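You operate a simulated robot arm through the tools that you are given. There is no shell and no other tool.

Carry out the task below with a simulated two-armed robot. There is one attempt and no reset: what you move stays moved.

## Task
Pick up the divider from the top of the goods bench with one hand, pass it to the other hand and put it on the top of the wax bench. Fetch the squat can and set it on top of the green block. Press the scale button three times. Take the wooden bar with the smallest size on its label from the top of the green table and leave it on the top of the tilt bench. Take the square gauge from the top of the green table and put it on the top shelf of the red rack. Take the clean filter from the top of the green table and leave it on the top of the track plate. The order is free. Set down upright: squat can.
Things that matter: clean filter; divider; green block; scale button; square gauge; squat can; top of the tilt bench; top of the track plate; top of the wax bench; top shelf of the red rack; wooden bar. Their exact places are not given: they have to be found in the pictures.

The check looks at the end state, three seconds after you hand in, the way a careful person would. Anything else that was tipped, shoved, dropped, spilled or broken makes it a failure.

## Robot
Two 7-joint arms with fingered hands on one trunk, on a base that drives. Base frame: it is fixed to the floor where the robot stands at the start and does not move with it; the origin is under the middle of the robot, x ahead of it, y to its left, z up. Units: mm, degrees, N and s.
The left shoulder is at the start at [20, 123, 1187], the right one opposite. With the tool pointing down near the work surface each hand reaches from about 100 to 360 mm from the robot's upright axis, wherever it stands, measured 20 degrees to its own side. Places, roughly: clean filter (6x6x15 cm) [-8600, 3100, 900]; divider (19x2x15 cm) [700, 0, 800]; green block (7x6x5 cm) [-3500, 3000, 800]; scale button [-7600, 2400, 900]; square gauge [-8750, 3000, 750]; squat can [-6250, 250, 750]; top of the tilt bench [-12700, 4800, 700]; top of the track plate [-5800, 4800, 700]; top of the wax bench [-1700, -2900, 900]; top shelf of the red rack [-12800, 4000, 1700]; wooden bar [-8250, 3250, 750]. Payload 2.4 kg a hand.
Tool frame (each hand has its own): the origin (TCP) lies between the finger pads and is the grasp point; the fingertips stand 17 mm ahead of it; z points along the fingers, y is the line along which they close. The gripper opens to 88 mm. The gripper's body begins 47 mm behind the TCP. The gripper is a hand of 3 fingers: y runs from the thumb to the fingers, the wrist lies at [0, 0, -165] in the tool frame, and closing takes about 1.5 s.
Orientation is that of the tool frame in the base frame, as a unit quaternion [x, y, z, w]. With the fingers straight down and closing along the base's y, the tool's x points along the base's -x, its y along +y and its z along -z.

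## Interface
- The arms move only by the tool jog_arm. It takes "left_targets", "right_targets" or both (then of equal length, played together; a hand with none holds still); each is one flat list of numbers, 6 for each row, row after row: the shift along the tool's x, y, z in units of 25 mm (1.0 is 25 mm), then the turn, a rotation vector about the tool's x, y, z in units of 6 degrees (1.0 is 6 degrees). In form: [x, y, z, ax, ay, az, x, y, z, ax, ay, az, ...]. A call has 1 to 20 rows; each row shifts and turns the commanded pose from where the row before left it, along the tool's axes as they then stand. "left_fingers" and "right_fingers" are, for a hand that has rows, the finger opening in mm, from 0 to 88, set as the call begins (left out, the last holds). A call with a number of a shift or a turn outside -1 to 1 is refused whole. Rows are played at 5 a second. More than 50 mm and 8.6 degrees between two rows, or a gripper value outside its range, and nothing of the call is played. A pose out of reach is approached as far as the arm can. The call stops where the force on the tool passes 40 N (or 10 N more than at its start, if that is more) or the arm is blocked; 0.2 s more then pass. Each finger travels about 45 mm/s and halts on what it meets, pressing with about 32 N; the grip force reading is that of the motor and also rises with nothing between the fingers. The clock runs only during rows and for 0.2 s after the last one: add rows that do not move to give the fingers time. The reply holds the time, the measured pose of the TCP, the force on the tool along the base axes, the opening and the grip force, in the units named above and with some noise, with the torque about the TCP (base axes, N m) and any sound that the robot's microphone picked up.
- Cameras (640 x 400 px; columns grow to the right, rows downward): "scene" is now at [41.9, 4.1, 1623.3]; the picture's right is [0.09, -1.00, 0.00], its down [-0.89, -0.08, -0.45] and it looks along [0.44, 0.04, -0.90] (base axes); focal length 272 px, centre (320, 200). "left" rides on the left gripper at [-52, 4, -66] in its tool frame; the picture's right is [-0.08, -1.00, 0.00], its down [0.78, -0.07, -0.62] and it looks along [0.62, -0.05, 0.78] (tool axes); focal length 243 px, centre (320, 200). "right" rides on the right gripper at [52, 4, -66] in its tool frame; the picture's right is [-0.08, 1.00, 0.00], its down [-0.78, -0.07, -0.62] and it looks along [-0.62, -0.05, 0.78] (tool axes); focal length 243 px, centre (320, 200).
- grab_frame(camera): a new picture of that camera. The clock stands still meanwhile.
- lift_body(by): slides the trunk up (or, below 0, down) by that many mm; the arms and the scene camera ride with it, the base frame stays. It gives what a move gives, with no picture.
- base_move(legs): drives the robot by 1 to 6 legs, each [ahead, left, turn to the left] in mm, mm and degrees, along the robot's own axes; the way and the turn of a leg run together, so that a leg with both is an arc; at most 1500 mm and 180 degrees a leg. The arms and the cameras ride along, it lands a little off, and it stops where it bumps. It gives what a move gives.
- curl_fingers(finger1, finger2, thumb_bend, hand): sets how far each is bent, from 0 (flat) to 100 (curled in); at 30 the hand is open as for a grip, at 70 the pads meet at the TCP. One left out holds its place. A second passes; each finger stops where it meets its share of the squeeze, and holds until it gets a number again. A gripper value or a shape takes the hand back. It gives what a move gives, with no picture; readings hold the bend of each and the force on the fingers (four entries, about 0 where the hand has none), thumb and palm.
- grasp_type(shape, hand): the hand has 3 fingers and takes this shape, open, in about a second: jaw (thumb against the fingers, like two jaws); tri (thumb and two fingers); tip (a fingertip pinch); poke (one finger out to press); point (the index stretched); flat (the hand flat); cup (the hand cupped); fist (a fist). The gripper value then closes the fingers along that shape, each until it touches; the sizes above hold for jaw. It gives what a move gives, with no picture.
- head_to(pan, tilt): turns the head with the scene camera to pan (to the left, within 120 degrees either way) and tilt (down, from -29 to 69), counted from straight ahead of the robot. It gives what a move gives.
- locate(camera, pixels): for up to 12 pixels [column, row] of the newest picture of that camera ("zoom" is the newest enlarged one), the place [x, y, z] in the base frame of the surface seen there, good to about 2 mm. The clock stands still meanwhile.
- inspect(camera, box): a new picture of the part [left, top, right, bottom] of that camera's present view, enlarged. The clock stands still meanwhile.
- finish_job(): hands the job in; it is judged then, once.

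Unless the task says otherwise, let go and move clear before handing in.

The tools are called after "Emit:" by a JSON object that holds its "method" and its "body". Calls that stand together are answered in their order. jog_arm: Moves the arms, as the interface text tells. Its arguments: {"type":"object","properties":{"left_targets":{"type":"array"},"left_fingers":{"type":"number"},"right_targets":{"type":"array"},"right_fingers":{"type":"number"}},"required":[]} The other tools are called the same way: lift_body (by) slides the trunk up or down; grasp_type (shape, hand) gives the hand a shape; curl_fingers (finger1, finger2, thumb_bend, hand) moves the fingers one by one; base_move (legs) drives the base; head_to (pan, tilt) turns the head that bears the scene camera; grab_frame (camera) takes a picture; locate (camera, pixels) gives the place of the surface under pixels of a picture; inspect (camera, box) takes an enlarged picture of a part of a camera's view; finish_job () hands the job in.

At the start:

```text
time: 0.0
left_position: [349.0, 152.9, 966.8]
left_tcp_rot: [0.0, 1.0, 0.0, -0.001]
left_force: [0.3, -0.2, 0.0]
left_moment: [0.01, 0.02, 0.02]
left_width: 87.8
left_grip_force: 0.1
left_shape: jaw
left_bend: [30.0, 30.0, 30.0]
left_finger forces: [0.0, 0.0, 0.1, 0.1, 0.0, 0.0]
right_position: [344.9, -148.4, 975.4]
right_tcp_rot: [0.0, 1.0, 0.0, 0.0]
right_force: [0.5, -0.1, -0.9]
right_moment: [0.04, -0.02, 0.0]
right_width: 87.9
right_grip_force: 0.1
right_shape: jaw
right_bend: [30.0, 30.0, 30.0]
right_finger forces: [0.0, 0.0, 0.1, 0.1, 0.1, 0.0]
trunk travel left (down, up): [-400.0, 430.0]
robot x, y, heading: [0.9, -1.9, -0.0]
head pan, tilt: [5.0, 63.5]
```

scene: 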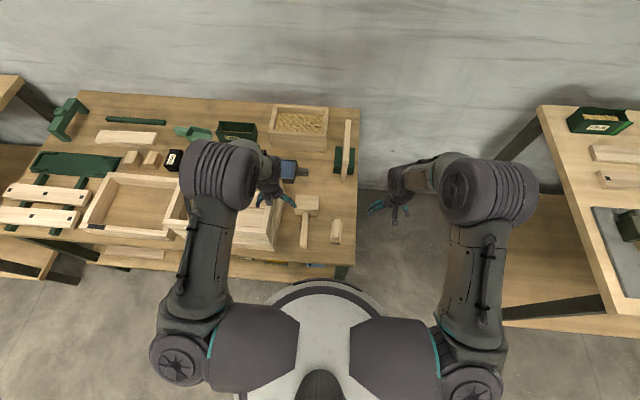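
right: 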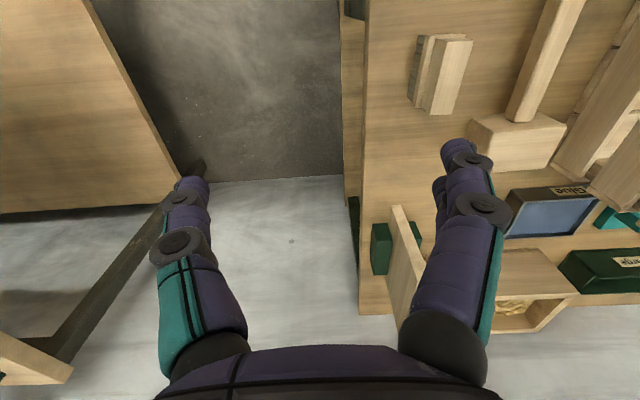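
left: 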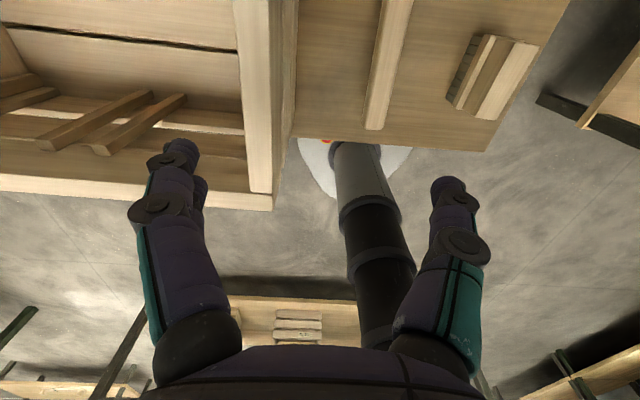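

The scene picture shows a bench ahead with a thin upright panel near pixel (347,150), likely the divider held in a green stand. I will look closer at it.

Emit:
{"method": "inspect", "body": {"camera": "scene", "box": [240, 90, 400, 190]}}

Emit:
{"method": "locate", "body": {"camera": "scene", "pixels": [[347, 122], [347, 150], [345, 175], [338, 160], [353, 160], [358, 110], [350, 260], [310, 200], [335, 232], [300, 120]]}}

```text
4.00 times, centred on (320, 140) of scene
```

zoom: 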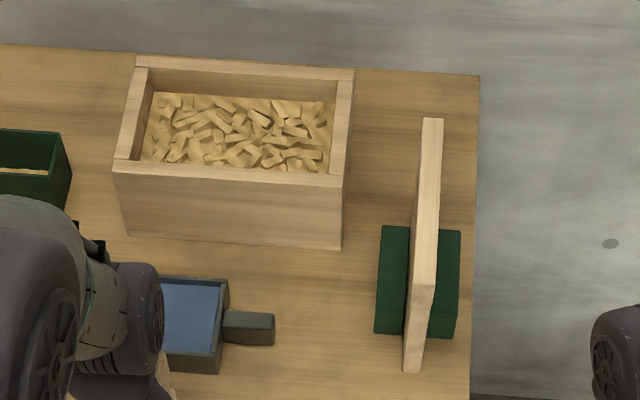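

```text
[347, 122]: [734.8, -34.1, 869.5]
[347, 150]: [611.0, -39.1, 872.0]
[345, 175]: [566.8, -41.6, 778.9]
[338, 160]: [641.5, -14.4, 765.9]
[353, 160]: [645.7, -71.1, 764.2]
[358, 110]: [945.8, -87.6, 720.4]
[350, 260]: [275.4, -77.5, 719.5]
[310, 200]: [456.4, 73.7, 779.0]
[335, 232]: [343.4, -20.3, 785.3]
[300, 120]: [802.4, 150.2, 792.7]
```

The divider stands upright along x (about 567–755), y ≈ -38, top z ≈ 870, held between two green blocks (tops z ≈ 765) on a bench at z 720. Before moving I'll look around with the head.

Emit:
{"method": "head_to", "body": {"pan": 0, "tilt": 25}}

Emit:
{"method": "grab_frame", "body": {"camera": "scene"}}

Emit:
{"method": "head_to", "body": {"pan": -90, "tilt": 20}}

Emit:
{"method": "grab_frame", "body": {"camera": "scene"}}

Emit:
{"method": "head_to", "body": {"pan": 90, "tilt": 20}}

Emit:
{"method": "grab_frame", "body": {"camera": "scene"}}

```text
time: 1.1
left_position: [349.8, 152.9, 966.1]
left_tcp_rot: [0.0, 1.0, 0.0, 0.001]
left_force: [0.5, -0.5, -0.2]
left_moment: [0.02, -0.03, 0.01]
left_width: 88.0
left_grip_force: 0.1
left_shape: jaw
left_bend: [30.0, 30.0, 30.0]
left_finger forces: [0.0, 0.0, 0.0, 0.0, 0.0, 0.0]
right_position: [344.3, -147.6, 976.6]
right_tcp_rot: [0.0, 1.0, 0.0, 0.0]
right_force: [0.3, 0.4, -0.8]
right_moment: [0.01, -0.03, 0.02]
right_width: 88.1
right_grip_force: 0.0
right_shape: jaw
right_bend: [30.0, 30.0, 30.0]
right_finger forces: [0.0, 0.0, 0.1, 0.0, 0.0, 0.0]
trunk travel left (down, up): [-400.0, 430.0]
robot x, y, heading: [2.7, 0.6, 0.0]
head pan, tilt: [0.0, 25.0]
```

```text
taken
```

scene: 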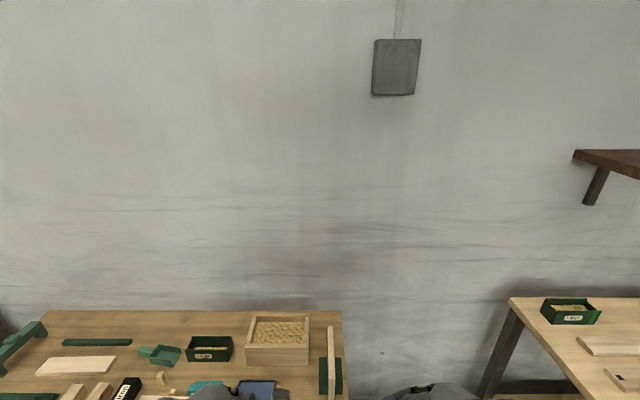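

```text
time: 2.7
left_position: [349.4, 152.3, 965.0]
left_tcp_rot: [-0.001, 1.0, 0.0, 0.0]
left_force: [-0.5, -0.4, 1.0]
left_moment: [-0.03, 0.03, 0.01]
left_width: 87.9
left_grip_force: 0.1
left_shape: jaw
left_bend: [30.0, 30.0, 30.0]
left_finger forces: [0.1, 0.0, 0.0, 0.1, 0.0, 0.1]
right_position: [345.0, -147.2, 976.6]
right_tcp_rot: [-0.001, 1.0, 0.0, 0.0]
right_force: [0.0, 0.2, -0.6]
right_moment: [0.01, -0.01, 0.05]
right_width: 87.8
right_grip_force: 0.2
right_shape: jaw
right_bend: [30.0, 30.0, 30.0]
right_finger forces: [0.0, 0.0, 0.0, 0.0, 0.1, 0.0]
trunk travel left (down, up): [-400.0, 430.0]
robot x, y, heading: [-1.2, 0.7, -0.1]
head pan, tilt: [-90.0, 20.0]
```

```text
taken
```

scene: 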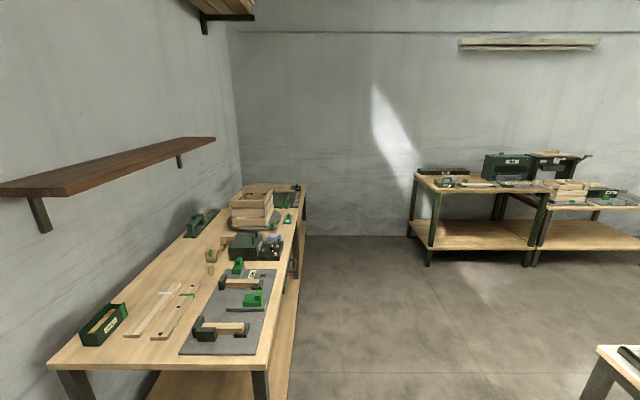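

```text
time: 5.4
left_position: [350.3, 152.1, 966.2]
left_tcp_rot: [0.0, 1.0, 0.0, 0.0]
left_force: [-0.2, 0.3, -0.6]
left_moment: [0.02, 0.04, -0.01]
left_width: 88.1
left_grip_force: 0.1
left_shape: jaw
left_bend: [30.0, 30.0, 30.0]
left_finger forces: [0.1, 0.0, 0.0, 0.1, 0.1, 0.0]
right_position: [345.3, -147.2, 976.4]
right_tcp_rot: [0.0, 1.0, 0.001, -0.001]
right_force: [1.1, -1.4, 0.7]
right_moment: [0.01, 0.01, 0.0]
right_width: 87.7
right_grip_force: 0.0
right_shape: jaw
right_bend: [30.0, 30.0, 30.0]
right_finger forces: [0.1, 0.0, 0.0, 0.1, 0.1, 0.0]
trunk travel left (down, up): [-400.0, 430.0]
robot x, y, heading: [-1.5, 0.8, 0.2]
head pan, tilt: [90.0, 20.0]
```

```text
taken
```

scene: 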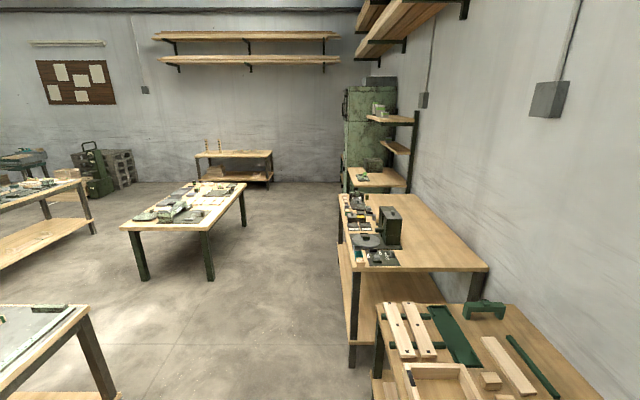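

The room has many benches left and right. I'll look at the rear sides too with the head at its limits.

Emit:
{"method": "head_to", "body": {"pan": 120, "tilt": 20}}

Emit:
{"method": "grab_frame", "body": {"camera": "scene"}}

Emit:
{"method": "head_to", "body": {"pan": -120, "tilt": 20}}

Emit:
{"method": "grab_frame", "body": {"camera": "scene"}}

```text
time: 6.3
left_position: [349.7, 152.7, 966.7]
left_tcp_rot: [0.0, 1.0, 0.0, 0.0]
left_force: [0.5, 0.4, -0.5]
left_moment: [-0.02, -0.03, 0.0]
left_width: 87.8
left_grip_force: 0.0
left_shape: jaw
left_bend: [30.0, 30.0, 30.0]
left_finger forces: [0.1, 0.0, 0.0, 0.0, 0.1, 0.1]
right_position: [346.0, -147.8, 977.4]
right_tcp_rot: [0.0, 1.0, 0.0, 0.0]
right_force: [-0.6, 0.2, 1.5]
right_moment: [-0.01, 0.0, -0.01]
right_width: 88.0
right_grip_force: 0.1
right_shape: jaw
right_bend: [30.0, 30.0, 30.0]
right_finger forces: [0.1, 0.1, 0.1, 0.0, 0.0, 0.0]
trunk travel left (down, up): [-400.0, 430.0]
robot x, y, heading: [-3.1, 0.9, -0.2]
head pan, tilt: [120.0, 20.0]
```

```text
taken
```

scene: 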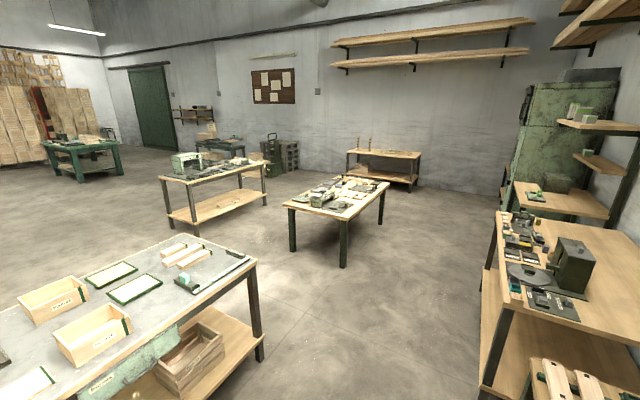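

```text
time: 9.7
left_position: [348.6, 152.0, 967.1]
left_tcp_rot: [0.0, 1.0, 0.0, 0.0]
left_force: [-0.1, 0.7, -0.1]
left_moment: [0.01, -0.01, -0.01]
left_width: 87.9
left_grip_force: 0.2
left_shape: jaw
left_bend: [30.0, 30.0, 30.0]
left_finger forces: [0.0, 0.1, 0.0, 0.1, 0.1, 0.1]
right_position: [345.5, -148.1, 975.9]
right_tcp_rot: [-0.001, 1.0, 0.0, 0.0]
right_force: [-0.1, 0.5, 0.2]
right_moment: [-0.03, -0.01, 0.02]
right_width: 87.9
right_grip_force: 0.0
right_shape: jaw
right_bend: [30.0, 30.0, 30.0]
right_finger forces: [0.0, 0.0, 0.0, 0.0, 0.1, 0.0]
trunk travel left (down, up): [-400.0, 430.0]
robot x, y, heading: [-0.0, -3.6, 0.1]
head pan, tilt: [-120.0, 20.0]
```

```text
taken
```

scene: 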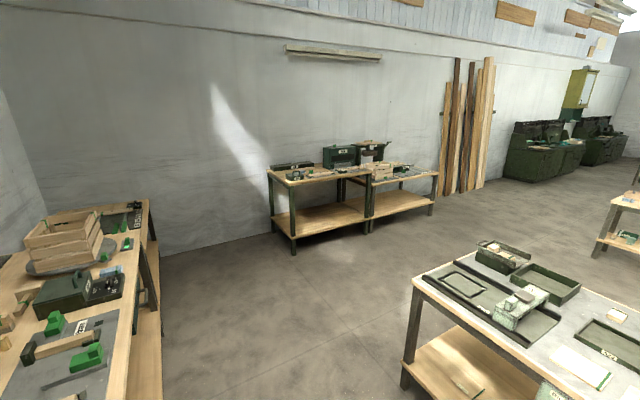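

The pan −120 picture shows two benches by the far right wall near (320,175) and (400,180); one is probably the wax bench. I'll locate points for a map.

Emit:
{"method": "locate", "body": {"camera": "scene", "pixels": [[290, 183], [360, 178], [335, 168], [405, 180], [430, 174], [376, 185], [470, 310], [600, 330], [420, 290], [110, 205], [340, 160], [300, 260]]}}

Emit:
{"method": "inspect", "body": {"camera": "scene", "box": [250, 130, 450, 255]}}

```text
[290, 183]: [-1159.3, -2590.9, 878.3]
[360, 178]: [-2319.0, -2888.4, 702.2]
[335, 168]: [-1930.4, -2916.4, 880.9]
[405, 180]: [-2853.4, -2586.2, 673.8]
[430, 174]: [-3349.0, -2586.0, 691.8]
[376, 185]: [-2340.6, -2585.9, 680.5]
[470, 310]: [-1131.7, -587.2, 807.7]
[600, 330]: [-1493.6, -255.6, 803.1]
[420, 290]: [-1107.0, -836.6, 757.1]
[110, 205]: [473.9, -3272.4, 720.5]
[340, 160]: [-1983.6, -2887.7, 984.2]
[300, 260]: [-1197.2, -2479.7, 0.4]
```

```text
3.20 times, centred on (350, 192) of scene
```

zoom: 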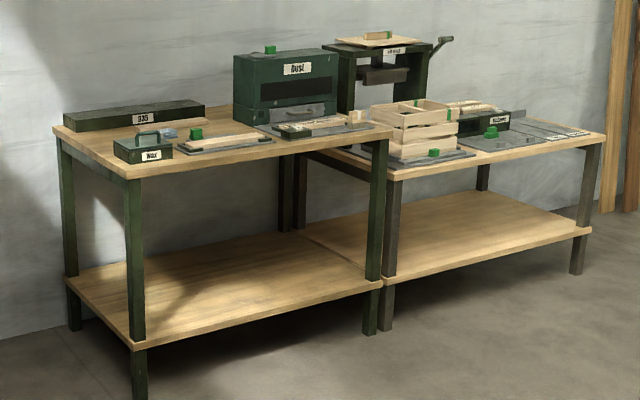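

The WAX‑labelled bench (top z ≈ 880, x ≈ −1150…−2300, y ≈ −2590…−3250) is the wax bench. Now I look down to measure the robot base and the gap on the goods bench's right side.

Emit:
{"method": "head_to", "body": {"pan": -30, "tilt": 60}}

Emit:
{"method": "grab_frame", "body": {"camera": "scene"}}

Emit:
{"method": "head_to", "body": {"pan": 0, "tilt": 69}}

Emit:
{"method": "grab_frame", "body": {"camera": "scene"}}

Emit:
{"method": "locate", "body": {"camera": "scene", "pixels": [[320, 262], [320, 275], [270, 280], [370, 280], [420, 230], [300, 250], [345, 245]]}}

```text
time: 11.4
left_position: [349.2, 152.8, 966.1]
left_tcp_rot: [0.001, 1.0, 0.0, 0.001]
left_force: [0.1, 0.1, -0.2]
left_moment: [-0.01, -0.01, 0.01]
left_width: 88.0
left_grip_force: 0.0
left_shape: jaw
left_bend: [30.0, 30.0, 30.0]
left_finger forces: [0.0, 0.1, 0.0, 0.0, 0.0, 0.0]
right_position: [345.7, -147.4, 976.3]
right_tcp_rot: [0.0, 1.0, 0.001, 0.0]
right_force: [0.1, -1.0, -0.5]
right_moment: [-0.02, -0.02, -0.01]
right_width: 88.1
right_grip_force: 0.0
right_shape: jaw
right_bend: [30.0, 30.0, 30.0]
right_finger forces: [0.1, 0.1, 0.1, 0.0, 0.1, 0.1]
trunk travel left (down, up): [-400.0, 430.0]
robot x, y, heading: [-0.7, 0.6, -0.3]
head pan, tilt: [-30.0, 60.0]
```

```text
taken
```

scene: 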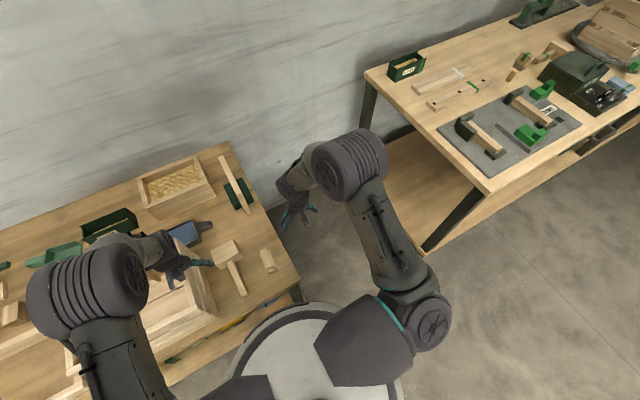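

```text
time: 12.3
left_position: [349.5, 152.5, 965.7]
left_tcp_rot: [0.001, 1.0, -0.001, 0.0]
left_force: [0.5, 0.2, 0.7]
left_moment: [0.03, -0.01, -0.01]
left_width: 88.0
left_grip_force: 0.2
left_shape: jaw
left_bend: [30.0, 30.0, 30.0]
left_finger forces: [0.0, 0.0, 0.0, 0.0, 0.0, 0.0]
right_position: [345.2, -148.2, 976.1]
right_tcp_rot: [0.0, 1.0, 0.0, 0.0]
right_force: [-0.5, 0.5, 0.5]
right_moment: [0.01, -0.01, 0.0]
right_width: 88.0
right_grip_force: 0.1
right_shape: jaw
right_bend: [30.0, 30.0, 30.0]
right_finger forces: [0.0, 0.0, 0.0, 0.1, 0.1, 0.1]
trunk travel left (down, up): [-400.0, 430.0]
robot x, y, heading: [-3.5, -0.7, 0.1]
head pan, tilt: [0.0, 68.8]
```

```text
taken
```

scene: 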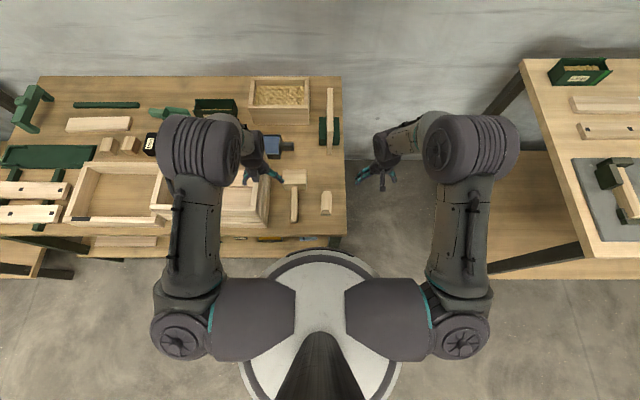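

```text
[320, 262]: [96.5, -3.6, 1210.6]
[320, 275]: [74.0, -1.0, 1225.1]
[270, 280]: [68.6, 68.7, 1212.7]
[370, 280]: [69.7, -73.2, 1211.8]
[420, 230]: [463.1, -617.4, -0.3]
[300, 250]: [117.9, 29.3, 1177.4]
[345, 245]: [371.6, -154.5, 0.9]
```

The white disc is the shoulder plate at z≈1210; the base itself is hidden. I'll use the wrist pictures to find the base footprint and the bench's front edge.

Emit:
{"method": "grab_frame", "body": {"camera": "left"}}

Emit:
{"method": "locate", "body": {"camera": "left", "pixels": [[305, 160], [405, 160], [330, 190], [360, 160], [400, 190], [330, 140], [300, 142], [500, 140]]}}

Emit:
{"method": "locate", "body": {"camera": "scene", "pixels": [[340, 232], [343, 100], [340, 80], [325, 95], [560, 190], [587, 255], [524, 65], [430, 170], [200, 240]]}}

```text
taken
```

left: 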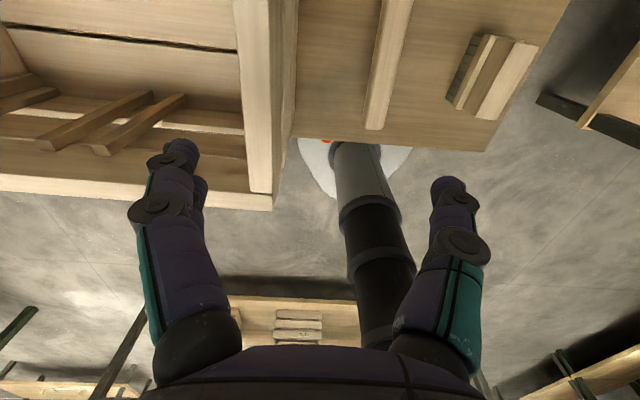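

```text
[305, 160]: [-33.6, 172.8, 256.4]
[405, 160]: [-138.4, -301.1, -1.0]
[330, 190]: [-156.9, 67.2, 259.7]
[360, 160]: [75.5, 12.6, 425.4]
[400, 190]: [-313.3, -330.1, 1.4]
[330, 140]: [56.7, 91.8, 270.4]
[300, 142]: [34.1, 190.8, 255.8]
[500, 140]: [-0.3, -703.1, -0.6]
```

```text
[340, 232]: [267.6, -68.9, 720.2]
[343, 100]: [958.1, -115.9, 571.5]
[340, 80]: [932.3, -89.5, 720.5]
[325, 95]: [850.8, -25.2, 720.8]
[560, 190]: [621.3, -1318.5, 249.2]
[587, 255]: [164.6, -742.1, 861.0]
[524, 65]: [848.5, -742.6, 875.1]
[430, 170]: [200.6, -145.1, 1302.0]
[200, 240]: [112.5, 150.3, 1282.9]
```

The base is about 200 mm in radius and 260 mm tall; the bench front edge is x≈265, its right edge y≈−89, and the neighbour bench begins at y≈−742. I'll drive into the gap facing the divider (heading 90°).

Emit:
{"method": "base_move", "body": {"legs": [[-200, -420, 0], [0, 0, 90]]}}

Emit:
{"method": "head_to", "body": {"pan": -60, "tilt": 50}}

Emit:
{"method": "grab_frame", "body": {"camera": "scene"}}

```text
time: 19.1
left_position: [-360.9, -83.5, 966.3]
left_tcp_rot: [0.715, -0.7, 0.0, 0.001]
left_force: [-0.5, 0.7, 0.4]
left_moment: [0.01, 0.02, -0.01]
left_width: 87.7
left_grip_force: 0.2
left_shape: jaw
left_bend: [30.0, 30.0, 30.0]
left_finger forces: [0.1, 0.1, 0.1, 0.0, 0.0, 0.0]
right_position: [-61.6, -81.0, 976.8]
right_tcp_rot: [0.715, -0.7, 0.0, -0.001]
right_force: [0.6, 1.1, 0.0]
right_moment: [0.01, 0.02, -0.02]
right_width: 87.7
right_grip_force: 0.1
right_shape: jaw
right_bend: [30.0, 30.0, 30.0]
right_finger forces: [0.1, 0.0, 0.1, 0.1, 0.1, 0.0]
trunk travel left (down, up): [-400.0, 430.0]
robot x, y, heading: [-198.9, -431.2, 91.4]
head pan, tilt: [0.0, 68.8]
```

```text
time: 20.4
left_position: [-361.4, -83.7, 966.5]
left_tcp_rot: [0.714, -0.7, 0.0, 0.0]
left_force: [-1.2, 0.4, -0.3]
left_moment: [-0.02, 0.02, 0.03]
left_width: 88.0
left_grip_force: 0.0
left_shape: jaw
left_bend: [30.0, 30.0, 30.0]
left_finger forces: [0.1, 0.1, 0.0, 0.0, 0.1, 0.1]
right_position: [-61.2, -82.0, 976.2]
right_tcp_rot: [0.714, -0.7, 0.0, -0.001]
right_force: [-0.1, 0.5, 0.5]
right_moment: [-0.02, -0.01, 0.04]
right_width: 88.0
right_grip_force: 0.0
right_shape: jaw
right_bend: [30.0, 30.0, 30.0]
right_finger forces: [0.1, 0.0, 0.0, 0.1, 0.0, 0.0]
trunk travel left (down, up): [-400.0, 430.0]
robot x, y, heading: [-199.4, -431.3, 91.1]
head pan, tilt: [-60.0, 50.0]
```

```text
taken
```

scene: 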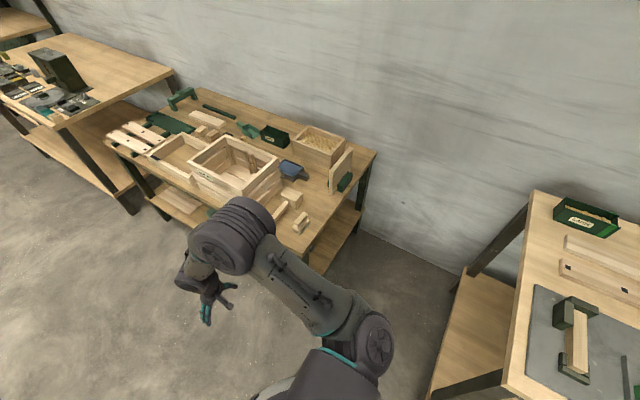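

Robot is at (−199, −431) heading 91°. I now slide right along the gap to x≈650 and correct the heading.

Emit:
{"method": "base_move", "body": {"legs": [[0, 0, -1.2], [0, -850, 0], [70, 0, 0]]}}

Emit:
{"method": "head_to", "body": {"pan": 0, "tilt": 65}}

Emit:
{"method": "grab_frame", "body": {"camera": "scene"}}

```text
time: 25.8
left_position: [494.3, -5.6, 965.4]
left_tcp_rot: [0.71, -0.704, 0.001, 0.001]
left_force: [0.1, -0.5, -0.8]
left_moment: [0.04, -0.02, 0.03]
left_width: 87.8
left_grip_force: 0.1
left_shape: jaw
left_bend: [30.0, 30.0, 30.0]
left_finger forces: [0.0, 0.1, 0.0, 0.0, 0.0, 0.0]
right_position: [792.8, -8.3, 975.6]
right_tcp_rot: [0.71, -0.705, 0.001, 0.001]
right_force: [-0.6, 0.2, -0.3]
right_moment: [0.01, 0.03, -0.02]
right_width: 87.9
right_grip_force: 0.2
right_shape: jaw
right_bend: [30.0, 30.0, 30.0]
right_finger forces: [0.1, 0.1, 0.0, 0.1, 0.0, 0.1]
trunk travel left (down, up): [-400.0, 430.0]
robot x, y, heading: [648.3, -354.4, 90.6]
head pan, tilt: [-60.0, 50.0]
```

```text
time: 27.1
left_position: [495.0, -6.4, 965.6]
left_tcp_rot: [0.711, -0.704, 0.0, 0.0]
left_force: [0.0, -0.7, -0.6]
left_moment: [-0.02, 0.02, -0.04]
left_width: 87.8
left_grip_force: 0.1
left_shape: jaw
left_bend: [30.0, 30.0, 30.0]
left_finger forces: [0.1, 0.0, 0.0, 0.0, 0.0, 0.0]
right_position: [792.9, -9.7, 976.3]
right_tcp_rot: [0.71, -0.705, 0.0, 0.0]
right_force: [0.3, -0.8, 0.8]
right_moment: [-0.04, -0.02, -0.01]
right_width: 88.0
right_grip_force: 0.1
right_shape: jaw
right_bend: [30.0, 30.0, 30.0]
right_finger forces: [0.1, 0.1, 0.1, 0.0, 0.0, 0.0]
trunk travel left (down, up): [-400.0, 430.0]
robot x, y, heading: [649.4, -355.8, 90.4]
head pan, tilt: [0.0, 65.0]
```

```text
taken
```

scene: 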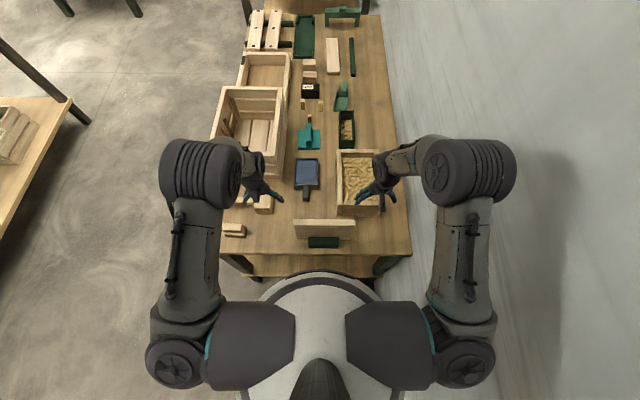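

Emit:
{"method": "locate", "body": {"camera": "scene", "pixels": [[295, 221], [325, 221], [354, 221], [294, 235], [354, 235], [324, 241], [324, 247], [320, 225]]}}

Emit:
{"method": "inspect", "body": {"camera": "scene", "box": [240, 180, 400, 280]}}

```text
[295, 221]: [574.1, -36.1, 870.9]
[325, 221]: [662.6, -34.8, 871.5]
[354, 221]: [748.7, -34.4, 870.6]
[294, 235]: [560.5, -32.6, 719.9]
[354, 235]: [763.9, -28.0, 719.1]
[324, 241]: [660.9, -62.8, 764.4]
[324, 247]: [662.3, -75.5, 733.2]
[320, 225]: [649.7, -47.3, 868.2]
```

```text
4.00 times, centred on (320, 230) of scene
```

zoom: 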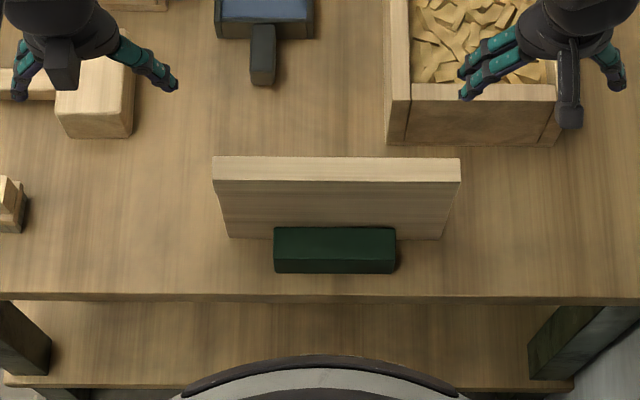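

The divider top edge is clear in the zoom (rows 157–180). I'll measure its edges precisely.

Emit:
{"method": "locate", "body": {"camera": "zoom", "pixels": [[230, 160], [230, 178], [340, 160], [340, 178], [450, 160], [450, 178], [216, 168], [457, 168], [335, 230], [335, 210]]}}

```text
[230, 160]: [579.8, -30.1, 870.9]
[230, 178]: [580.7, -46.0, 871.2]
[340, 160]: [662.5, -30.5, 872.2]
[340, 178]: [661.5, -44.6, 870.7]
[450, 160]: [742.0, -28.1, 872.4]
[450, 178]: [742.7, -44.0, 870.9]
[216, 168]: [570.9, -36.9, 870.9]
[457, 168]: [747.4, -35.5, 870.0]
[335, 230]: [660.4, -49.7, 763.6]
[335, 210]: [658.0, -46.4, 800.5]
```

The divider centre is about (660, −37), 20 mm thick, top z 871. Both hands must turn 90° about their own axis so they close across its thickness; I'll turn both by −90° in place, high above the bench.

Emit:
{"method": "jog_arm", "body": {"left_targets": [0, 0, 0, 0, 0, -1, 0, 0, 0, 0, 0, -1, 0, 0, 0, 0, 0, -1, 0, 0, 0, 0, 0, -1, 0, 0, 0, 0, 0, -1, 0, 0, 0, 0, 0, -1, 0, 0, 0, 0, 0, -1, 0, 0, 0, 0, 0, -1], "right_targets": [0, 0, 0, 0, 0, -1, 0, 0, 0, 0, 0, -1, 0, 0, 0, 0, 0, -1, 0, 0, 0, 0, 0, -1, 0, 0, 0, 0, 0, -1, 0, 0, 0, 0, 0, -1, 0, 0, 0, 0, 0, -1, 0, 0, 0, 0, 0, -1]}}

```text
time: 28.9
left_position: [495.7, -7.1, 966.6]
left_tcp_rot: [0.935, -0.354, 0.0, 0.0]
left_force: [-0.3, 0.6, -0.6]
left_moment: [0.0, 0.03, -0.01]
left_width: 88.1
left_grip_force: 0.1
left_shape: jaw
left_bend: [30.0, 30.0, 30.0]
left_finger forces: [0.1, 0.1, 0.0, 0.1, 0.0, 0.0]
right_position: [792.8, -7.8, 975.7]
right_tcp_rot: [0.935, -0.353, 0.0, -0.001]
right_force: [0.2, -0.2, -0.2]
right_moment: [0.01, 0.02, 0.0]
right_width: 87.9
right_grip_force: 0.1
right_shape: jaw
right_bend: [30.0, 30.0, 30.0]
right_finger forces: [0.0, 0.0, 0.0, 0.1, 0.1, 0.0]
trunk travel left (down, up): [-400.0, 430.0]
robot x, y, heading: [647.8, -353.4, 90.4]
head pan, tilt: [0.0, 65.0]
```

The turn works for both hands. I'll complete the remaining 42°.

Emit:
{"method": "jog_arm", "body": {"left_targets": [0, 0, 0, 0, 0, -1, 0, 0, 0, 0, 0, -1, 0, 0, 0, 0, 0, -1, 0, 0, 0, 0, 0, -1, 0, 0, 0, 0, 0, -1, 0, 0, 0, 0, 0, -1, 0, 0, 0, 0, 0, -1], "right_targets": [0, 0, 0, 0, 0, -1, 0, 0, 0, 0, 0, -1, 0, 0, 0, 0, 0, -1, 0, 0, 0, 0, 0, -1, 0, 0, 0, 0, 0, -1, 0, 0, 0, 0, 0, -1, 0, 0, 0, 0, 0, -1]}}

Emit:
{"method": "grab_frame", "body": {"camera": "scene"}}

```text
time: 30.5
left_position: [495.4, -7.2, 966.8]
left_tcp_rot: [1.0, 0.006, 0.0, 0.0]
left_force: [-0.5, -0.2, 0.8]
left_moment: [0.02, 0.0, 0.01]
left_width: 87.9
left_grip_force: 0.1
left_shape: jaw
left_bend: [30.0, 30.0, 30.0]
left_finger forces: [0.0, 0.0, 0.0, 0.1, 0.0, 0.1]
right_position: [794.9, -8.8, 976.5]
right_tcp_rot: [1.0, 0.005, -0.001, 0.0]
right_force: [-0.4, -0.4, -0.6]
right_moment: [-0.01, -0.02, 0.02]
right_width: 88.1
right_grip_force: 0.1
right_shape: jaw
right_bend: [30.0, 30.0, 30.0]
right_finger forces: [0.0, 0.0, 0.0, 0.0, 0.0, 0.0]
trunk travel left (down, up): [-400.0, 430.0]
robot x, y, heading: [649.0, -356.5, 90.3]
head pan, tilt: [0.0, 65.0]
```

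```text
taken
```

scene: 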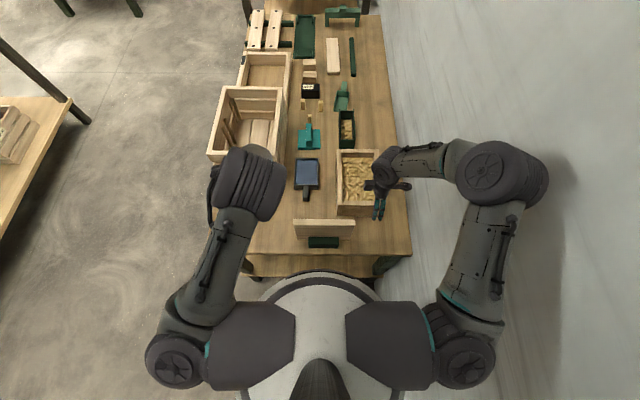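

Both hands now close across world y. I'll move the left hand above the divider's left part (x≈602, y≈−38), staying high.

Emit:
{"method": "jog_arm", "body": {"left_targets": [0.85, 0.25, 0, 0, 0, 0, 0.85, 0.25, 0, 0, 0, 0, 0.85, 0.25, 0, 0, 0, 0, 0.85, 0.25, 0, 0, 0, 0, 0.85, 0.25, 0, 0, 0, 0]}}

Emit:
{"method": "grab_frame", "body": {"camera": "left"}}

Emit:
{"method": "grab_frame", "body": {"camera": "scene"}}

```text
time: 31.7
left_position: [562.1, -44.3, 964.4]
left_tcp_rot: [1.0, 0.002, 0.004, 0.0]
left_force: [-0.2, 0.1, 0.5]
left_moment: [-0.03, 0.01, -0.04]
left_width: 87.9
left_grip_force: 0.0
left_shape: jaw
left_bend: [30.0, 30.0, 30.0]
left_finger forces: [0.1, 0.0, 0.1, 0.1, 0.0, 0.0]
left hand out of reach, approached as far as the arm can: row 4, 5
right_position: [793.8, -8.6, 976.0]
right_tcp_rot: [1.0, 0.004, 0.0, -0.001]
right_force: [-0.3, 0.4, -0.6]
right_moment: [0.02, 0.04, 0.01]
right_width: 88.0
right_grip_force: 0.0
right_shape: jaw
right_bend: [30.0, 30.0, 30.0]
right_finger forces: [0.0, 0.1, 0.0, 0.0, 0.1, 0.0]
trunk travel left (down, up): [-400.0, 430.0]
robot x, y, heading: [653.4, -352.7, 90.3]
head pan, tilt: [0.0, 65.0]
```

```text
taken
```

left: 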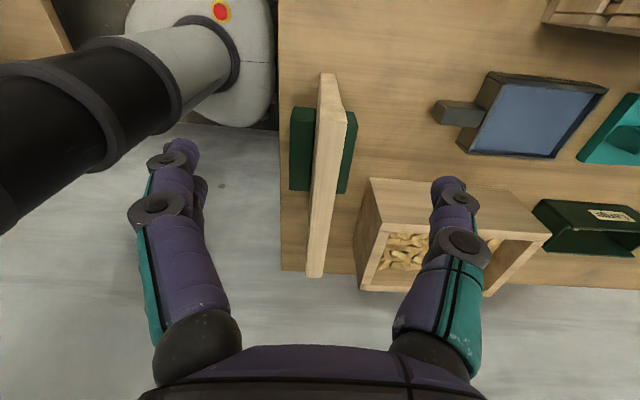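

```text
taken
```

scene: 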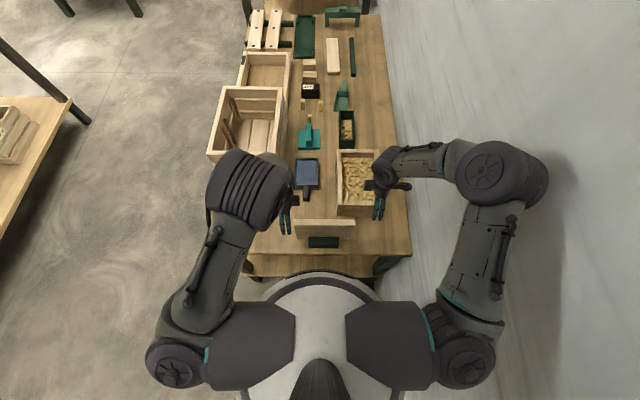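

The left hand stopped at x≈562, out of reach with this wrist turn (inward + turned this way meets a joint limit). I'll back it out and turn it the other way (+180° about its axis).

Emit:
{"method": "jog_arm", "body": {"left_targets": [-0.85, -0.25, 0, 0, 0, 0, -0.85, -0.25, 0, 0, 0, 0, -0.85, -0.25, 0, 0, 0, 0, -0.85, -0.25, 0, 0, 0, 0, -0.85, -0.25, 0, 0, 0, 0, 0, 0, 0, 0, 0, 1, 0, 0, 0, 0, 0, 1, 0, 0, 0, 0, 0, 1, 0, 0, 0, 0, 0, 1, 0, 0, 0, 0, 0, 1, 0, 0, 0, 0, 0, 1, 0, 0, 0, 0, 0, 1, 0, 0, 0, 0, 0, 1, 0, 0, 0, 0, 0, 1, 0, 0, 0, 0, 0, 1, 0, 0, 0, 0, 0, 1, 0, 0, 0, 0, 0, 1, 0, 0, 0, 0, 0, 1, 0, 0, 0, 0, 0, 1, 0, 0, 0, 0, 0, 1]}}

Emit:
{"method": "jog_arm", "body": {"left_targets": [0, 0, 0, 0, 0, 1, 0, 0, 0, 0, 0, 1, 0, 0, 0, 0, 0, 1, 0, 0, 0, 0, 0, 1, 0, 0, 0, 0, 0, 1, 0, 0, 0, 0, 0, 1, 0, 0, 0, 0, 0, 1, 0, 0, 0, 0, 0, 1, 0, 0, 0, 0, 0, 1, 0, 0, 0, 0, 0, 1, 0, 0, 0, 0, 0, 1, 0, 0, 0, 0, 0, 1, 0, 0, 0, 0, 0, 1, 0, 0, 0, 0, 0, 1, 0, 0, 0, 0, 0, 1]}}

```text
time: 35.9
left_position: [455.3, -14.2, 962.5]
left_tcp_rot: [0.709, -0.705, 0.0, 0.0]
left_force: [0.6, 0.2, 0.6]
left_moment: [0.0, 0.03, 0.03]
left_width: 88.0
left_grip_force: 0.1
left_shape: jaw
left_bend: [30.0, 30.0, 30.0]
left_finger forces: [0.1, 0.0, 0.1, 0.0, 0.1, 0.1]
right_position: [794.5, -9.0, 976.4]
right_tcp_rot: [1.0, 0.004, 0.0, -0.001]
right_force: [-0.7, 0.8, 0.2]
right_moment: [0.01, -0.01, -0.03]
right_width: 87.7
right_grip_force: 0.0
right_shape: jaw
right_bend: [30.0, 30.0, 30.0]
right_finger forces: [0.1, 0.0, 0.1, 0.0, 0.0, 0.0]
trunk travel left (down, up): [-400.0, 430.0]
robot x, y, heading: [648.3, -355.6, 90.5]
head pan, tilt: [0.0, 65.0]
```

```text
time: 39.1
left_position: [454.9, -13.5, 962.9]
left_tcp_rot: [-0.003, 1.0, 0.001, 0.0]
left_force: [0.2, -0.4, 0.1]
left_moment: [0.0, -0.02, -0.01]
left_width: 87.7
left_grip_force: 0.1
left_shape: jaw
left_bend: [30.0, 30.0, 30.0]
left_finger forces: [0.1, 0.0, 0.0, 0.0, 0.0, 0.0]
right_position: [794.2, -7.5, 975.8]
right_tcp_rot: [1.0, 0.003, 0.0, -0.001]
right_force: [-0.3, 0.4, -0.3]
right_moment: [0.02, -0.01, -0.02]
right_width: 87.7
right_grip_force: 0.0
right_shape: jaw
right_bend: [30.0, 30.0, 30.0]
right_finger forces: [0.0, 0.0, 0.0, 0.0, 0.0, 0.0]
trunk travel left (down, up): [-400.0, 430.0]
robot x, y, heading: [648.8, -356.7, 90.4]
head pan, tilt: [0.0, 65.0]
```

The left hand now points down with its axes reversed at (455, −14, 963). I'll move it over the divider's left part again.

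Emit:
{"method": "jog_arm", "body": {"left_targets": [-0.97, -0.163, 0, 0, 0, 0, -0.97, -0.163, 0, 0, 0, 0, -0.97, -0.163, 0, 0, 0, 0, -0.97, -0.163, 0, 0, 0, 0, -0.97, -0.163, 0, 0, 0, 0, -0.97, -0.163, 0, 0, 0, 0]}}

Emit:
{"method": "grab_frame", "body": {"camera": "left"}}

Emit:
{"method": "grab_frame", "body": {"camera": "scene"}}

```text
time: 40.5
left_position: [601.4, -39.0, 962.8]
left_tcp_rot: [-0.004, 1.0, 0.0, 0.001]
left_force: [0.1, -0.2, -0.2]
left_moment: [0.02, 0.02, 0.0]
left_width: 87.9
left_grip_force: 0.0
left_shape: jaw
left_bend: [30.0, 30.0, 30.0]
left_finger forces: [0.1, 0.0, 0.0, 0.1, 0.2, 0.1]
right_position: [794.1, -8.0, 977.2]
right_tcp_rot: [1.0, 0.003, -0.001, 0.0]
right_force: [-0.5, 0.8, 0.1]
right_moment: [0.01, 0.0, 0.0]
right_width: 87.9
right_grip_force: 0.0
right_shape: jaw
right_bend: [30.0, 30.0, 30.0]
right_finger forces: [0.1, 0.0, 0.0, 0.1, 0.0, 0.1]
trunk travel left (down, up): [-400.0, 430.0]
robot x, y, heading: [651.6, -356.0, 90.3]
head pan, tilt: [0.0, 65.0]
```

```text
taken
```

left: 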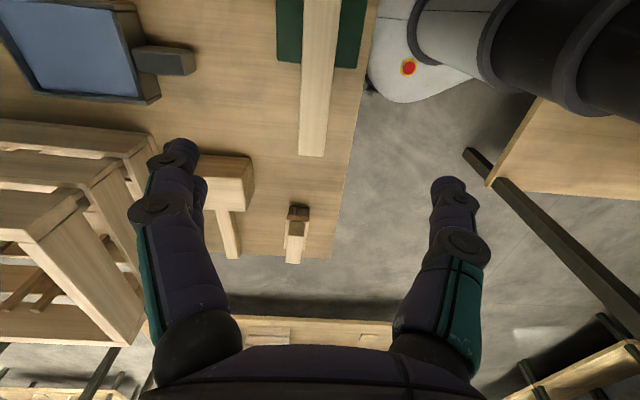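

```text
taken
```

scene: 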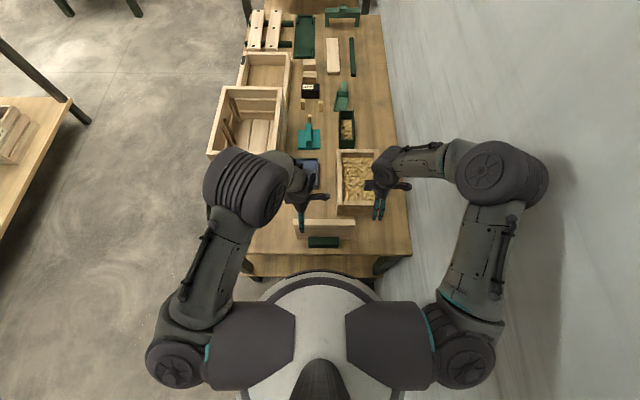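

The left hand is over the divider at (601, −39), and in the left picture the panel (column ≈315) lies midway between the fingers. I'll descend to z≈837 and close.

Emit:
{"method": "jog_arm", "body": {"left_targets": [0, 0, 0.84, 0, 0, 0, 0, 0, 0.84, 0, 0, 0, 0, 0, 0.84, 0, 0, 0, 0, 0, 0.84, 0, 0, 0, 0, 0, 0.84, 0, 0, 0, 0, 0, 0.84, 0, 0, 0]}}

Emit:
{"method": "grab_frame", "body": {"camera": "left"}}

Emit:
{"method": "inspect", "body": {"camera": "scene", "box": [240, 150, 400, 250]}}

```text
time: 41.9
left_position: [599.2, -37.2, 836.1]
left_tcp_rot: [-0.003, 1.0, 0.0, 0.0]
left_force: [1.0, 0.7, 0.3]
left_moment: [0.0, -0.01, -0.01]
left_width: 88.2
left_grip_force: 0.1
left_shape: jaw
left_bend: [30.0, 30.0, 30.0]
left_finger forces: [0.1, 0.1, 0.0, 0.0, 0.0, 0.0]
right_position: [793.4, -8.8, 975.6]
right_tcp_rot: [1.0, 0.004, 0.0, 0.0]
right_force: [0.0, 0.2, 0.9]
right_moment: [0.0, -0.01, -0.01]
right_width: 87.6
right_grip_force: 0.1
right_shape: jaw
right_bend: [30.0, 30.0, 30.0]
right_finger forces: [0.0, 0.0, 0.0, 0.0, 0.0, 0.0]
trunk travel left (down, up): [-400.0, 430.0]
robot x, y, heading: [648.9, -356.6, 90.5]
head pan, tilt: [0.0, 65.0]
```

```text
taken
```

left: 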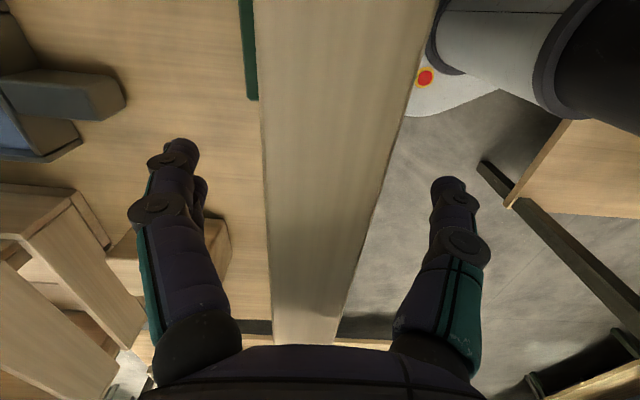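

```text
4.00 times, centred on (320, 200) of scene
```

zoom: 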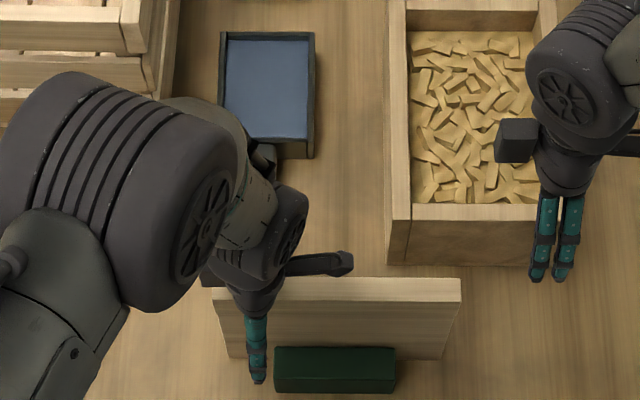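

The panel sits between the fingers (the hand is at z 836, no contact). To leave room for the other hand I'll shift 11 mm toward the left end and then close.

Emit:
{"method": "jog_arm", "body": {"left_targets": [0.44, 0, 0, 0, 0, 0]}}

Emit:
{"method": "jog_arm", "body": {"left_targets": [0, 0, 0, 0, 0, 0, 0, 0, 0, 0, 0, 0, 0, 0, 0, 0, 0, 0, 0, 0, 0, 0, 0, 0, 0, 0, 0, 0, 0, 0, 0, 0, 0, 0, 0, 0, 0, 0, 0, 0, 0, 0, 0, 0, 0, 0, 0, 0, 0, 0, 0, 0, 0, 0], "left_fingers": 5}}

Emit:
{"method": "grab_frame", "body": {"camera": "left"}}

```text
time: 42.3
left_position: [590.0, -38.1, 836.5]
left_tcp_rot: [-0.004, 1.0, 0.001, 0.001]
left_force: [0.6, -0.2, 0.1]
left_moment: [0.02, 0.0, -0.01]
left_width: 87.9
left_grip_force: 0.2
left_shape: jaw
left_bend: [30.0, 30.0, 30.0]
left_finger forces: [0.0, 0.0, 0.0, 0.1, 0.0, 0.0]
right_position: [792.9, -8.7, 976.4]
right_tcp_rot: [1.0, 0.004, 0.001, 0.0]
right_force: [1.0, 0.1, 0.4]
right_moment: [0.01, 0.05, -0.02]
right_width: 87.8
right_grip_force: 0.1
right_shape: jaw
right_bend: [30.0, 30.0, 30.0]
right_finger forces: [0.1, 0.1, 0.0, 0.0, 0.0, 0.1]
trunk travel left (down, up): [-400.0, 430.0]
robot x, y, heading: [651.2, -352.4, 90.5]
head pan, tilt: [0.0, 65.0]
```

```text
time: 44.3
left_position: [590.9, -38.9, 835.1]
left_tcp_rot: [-0.003, 1.0, 0.001, 0.0]
left_force: [-0.7, -0.2, 0.5]
left_moment: [0.0, 0.0, -0.02]
left_width: 11.7
left_grip_force: 32.7
left_shape: jaw
left_bend: [72.0, 72.0, 70.0]
left_finger forces: [14.5, 14.4, 0.1, 0.0, 28.7, 0.1]
right_position: [794.7, -8.6, 975.2]
right_tcp_rot: [1.0, 0.003, 0.0, 0.001]
right_force: [0.7, -0.5, 0.1]
right_moment: [0.0, -0.03, 0.01]
right_width: 88.0
right_grip_force: 0.1
right_shape: jaw
right_bend: [30.0, 30.0, 30.0]
right_finger forces: [0.0, 0.0, 0.0, 0.0, 0.0, 0.1]
trunk travel left (down, up): [-400.0, 430.0]
robot x, y, heading: [650.9, -356.2, 90.5]
head pan, tilt: [0.0, 65.0]
```

```text
taken
```

left: 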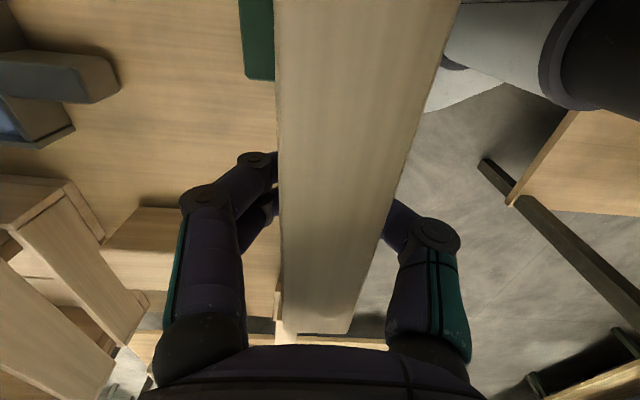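

Grip is firm (28.7 N thumb, both fingers loaded). I lift straight up 100 mm.

Emit:
{"method": "jog_arm", "body": {"left_targets": [0, 0, -0.5, 0, 0, 0, 0, 0, -0.7, 0, 0, 0, 0, 0, -0.7, 0, 0, 0, 0, 0, -0.7, 0, 0, 0, 0, 0, -0.7, 0, 0, 0, 0, 0, -0.7, 0, 0, 0]}}

Emit:
{"method": "grab_frame", "body": {"camera": "scene"}}

Emit:
{"method": "grab_frame", "body": {"camera": "left"}}

```text
time: 45.7
left_position: [588.8, -38.7, 937.5]
left_tcp_rot: [-0.004, 1.0, 0.0, 0.001]
left_force: [-0.4, 0.0, -1.8]
left_moment: [0.01, 0.1, -0.02]
left_width: 11.9
left_grip_force: 31.8
left_shape: jaw
left_bend: [72.0, 73.0, 70.0]
left_finger forces: [13.8, 16.2, 0.0, 0.0, 30.1, 0.0]
right_position: [794.3, -8.9, 976.6]
right_tcp_rot: [1.0, 0.003, 0.0, 0.0]
right_force: [0.0, 0.6, 0.0]
right_moment: [-0.05, 0.03, 0.01]
right_width: 87.9
right_grip_force: 0.0
right_shape: jaw
right_bend: [30.0, 30.0, 30.0]
right_finger forces: [0.0, 0.0, 0.0, 0.0, 0.1, 0.0]
trunk travel left (down, up): [-400.0, 430.0]
robot x, y, heading: [650.4, -357.2, 90.6]
head pan, tilt: [0.0, 65.0]
```

```text
taken
```

scene: 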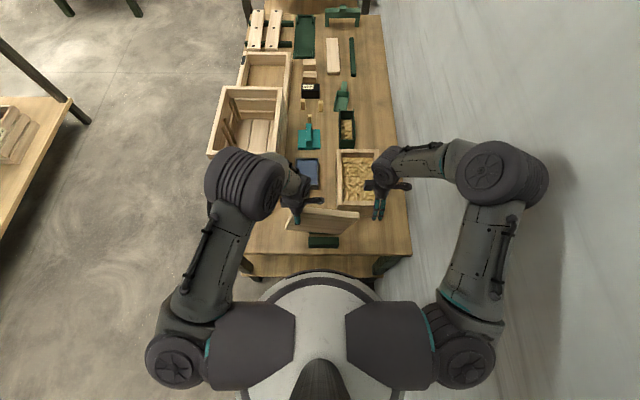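

```text
taken
```

left: 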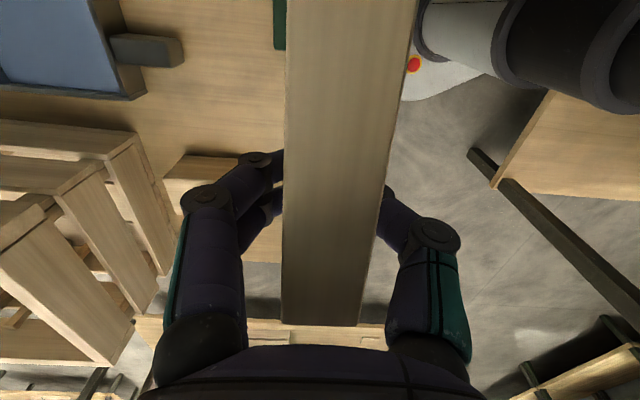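

The divider came up (about 1.8 N). I'll check whether it tilted in the grip.

Emit:
{"method": "inspect", "body": {"camera": "scene", "box": [260, 170, 420, 270]}}

```text
4.00 times, centred on (340, 220) of scene
```

zoom: 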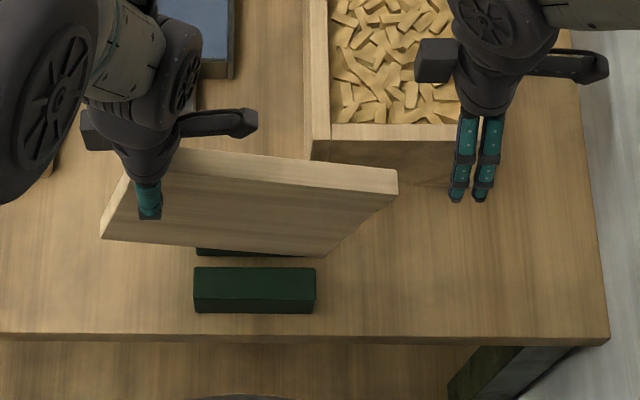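

Emit:
{"method": "locate", "body": {"camera": "zoom", "pixels": [[200, 158], [300, 172], [385, 180], [320, 250], [110, 235], [300, 160], [380, 170], [390, 192]]}}

```text
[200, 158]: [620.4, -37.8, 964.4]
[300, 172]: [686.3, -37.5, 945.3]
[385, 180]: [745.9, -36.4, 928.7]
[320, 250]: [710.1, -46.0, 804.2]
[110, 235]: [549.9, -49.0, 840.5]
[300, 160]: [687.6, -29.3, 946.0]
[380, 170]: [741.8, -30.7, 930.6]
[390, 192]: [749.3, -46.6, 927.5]
```

The panel pivoted about 16° in the off‑centre grip (top edge drops from z 964 to 929 to the right). I'll turn the left hand about its y axis to level the panel again before the right hand takes it near the centre.

Emit:
{"method": "jog_arm", "body": {"left_targets": [0, 0, 0, 0, -0.66, 0, 0, 0, 0, 0, -0.66, 0, 0, 0, 0, 0, -0.66, 0, 0, 0, 0, 0, -0.66, 0]}}

Emit:
{"method": "inspect", "body": {"camera": "scene", "box": [260, 170, 420, 270]}}

Emit:
{"method": "locate", "body": {"camera": "zoom", "pixels": [[220, 158], [300, 160], [385, 165], [400, 170], [330, 165], [180, 155], [350, 162]]}}

```text
time: 46.7
left_position: [589.0, -37.5, 937.4]
left_tcp_rot: [-0.003, 0.99, 0.0, 0.138]
left_force: [-0.3, 0.3, -1.6]
left_moment: [-0.01, 0.11, 0.0]
left_width: 11.6
left_grip_force: 31.9
left_shape: jaw
left_bend: [72.0, 73.0, 70.0]
left_finger forces: [13.5, 16.5, 0.0, 0.0, 30.2, 0.0]
right_position: [794.6, -8.2, 976.3]
right_tcp_rot: [1.0, 0.004, -0.001, 0.0]
right_force: [-0.3, -0.7, 0.2]
right_moment: [-0.02, 0.0, 0.0]
right_width: 87.9
right_grip_force: 0.1
right_shape: jaw
right_bend: [30.0, 30.0, 30.0]
right_finger forces: [0.0, 0.0, 0.1, 0.0, 0.0, 0.0]
trunk travel left (down, up): [-400.0, 430.0]
robot x, y, heading: [650.1, -353.2, 90.0]
head pan, tilt: [0.0, 65.0]
```

```text
4.00 times, centred on (340, 220) of scene
```

zoom: 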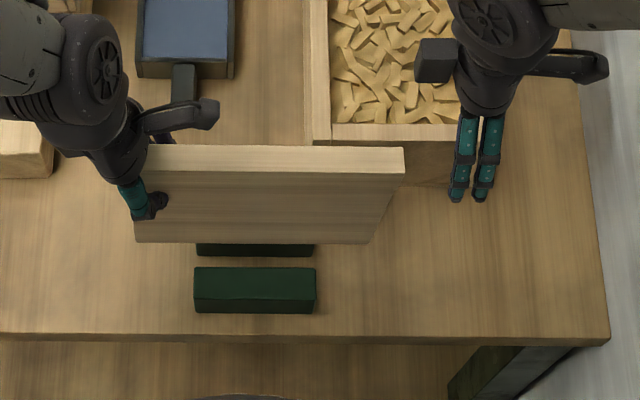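

```text
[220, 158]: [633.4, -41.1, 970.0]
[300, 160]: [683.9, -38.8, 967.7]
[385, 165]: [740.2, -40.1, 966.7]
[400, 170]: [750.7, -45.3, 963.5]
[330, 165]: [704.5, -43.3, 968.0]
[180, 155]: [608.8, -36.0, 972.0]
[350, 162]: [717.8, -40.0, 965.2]
```

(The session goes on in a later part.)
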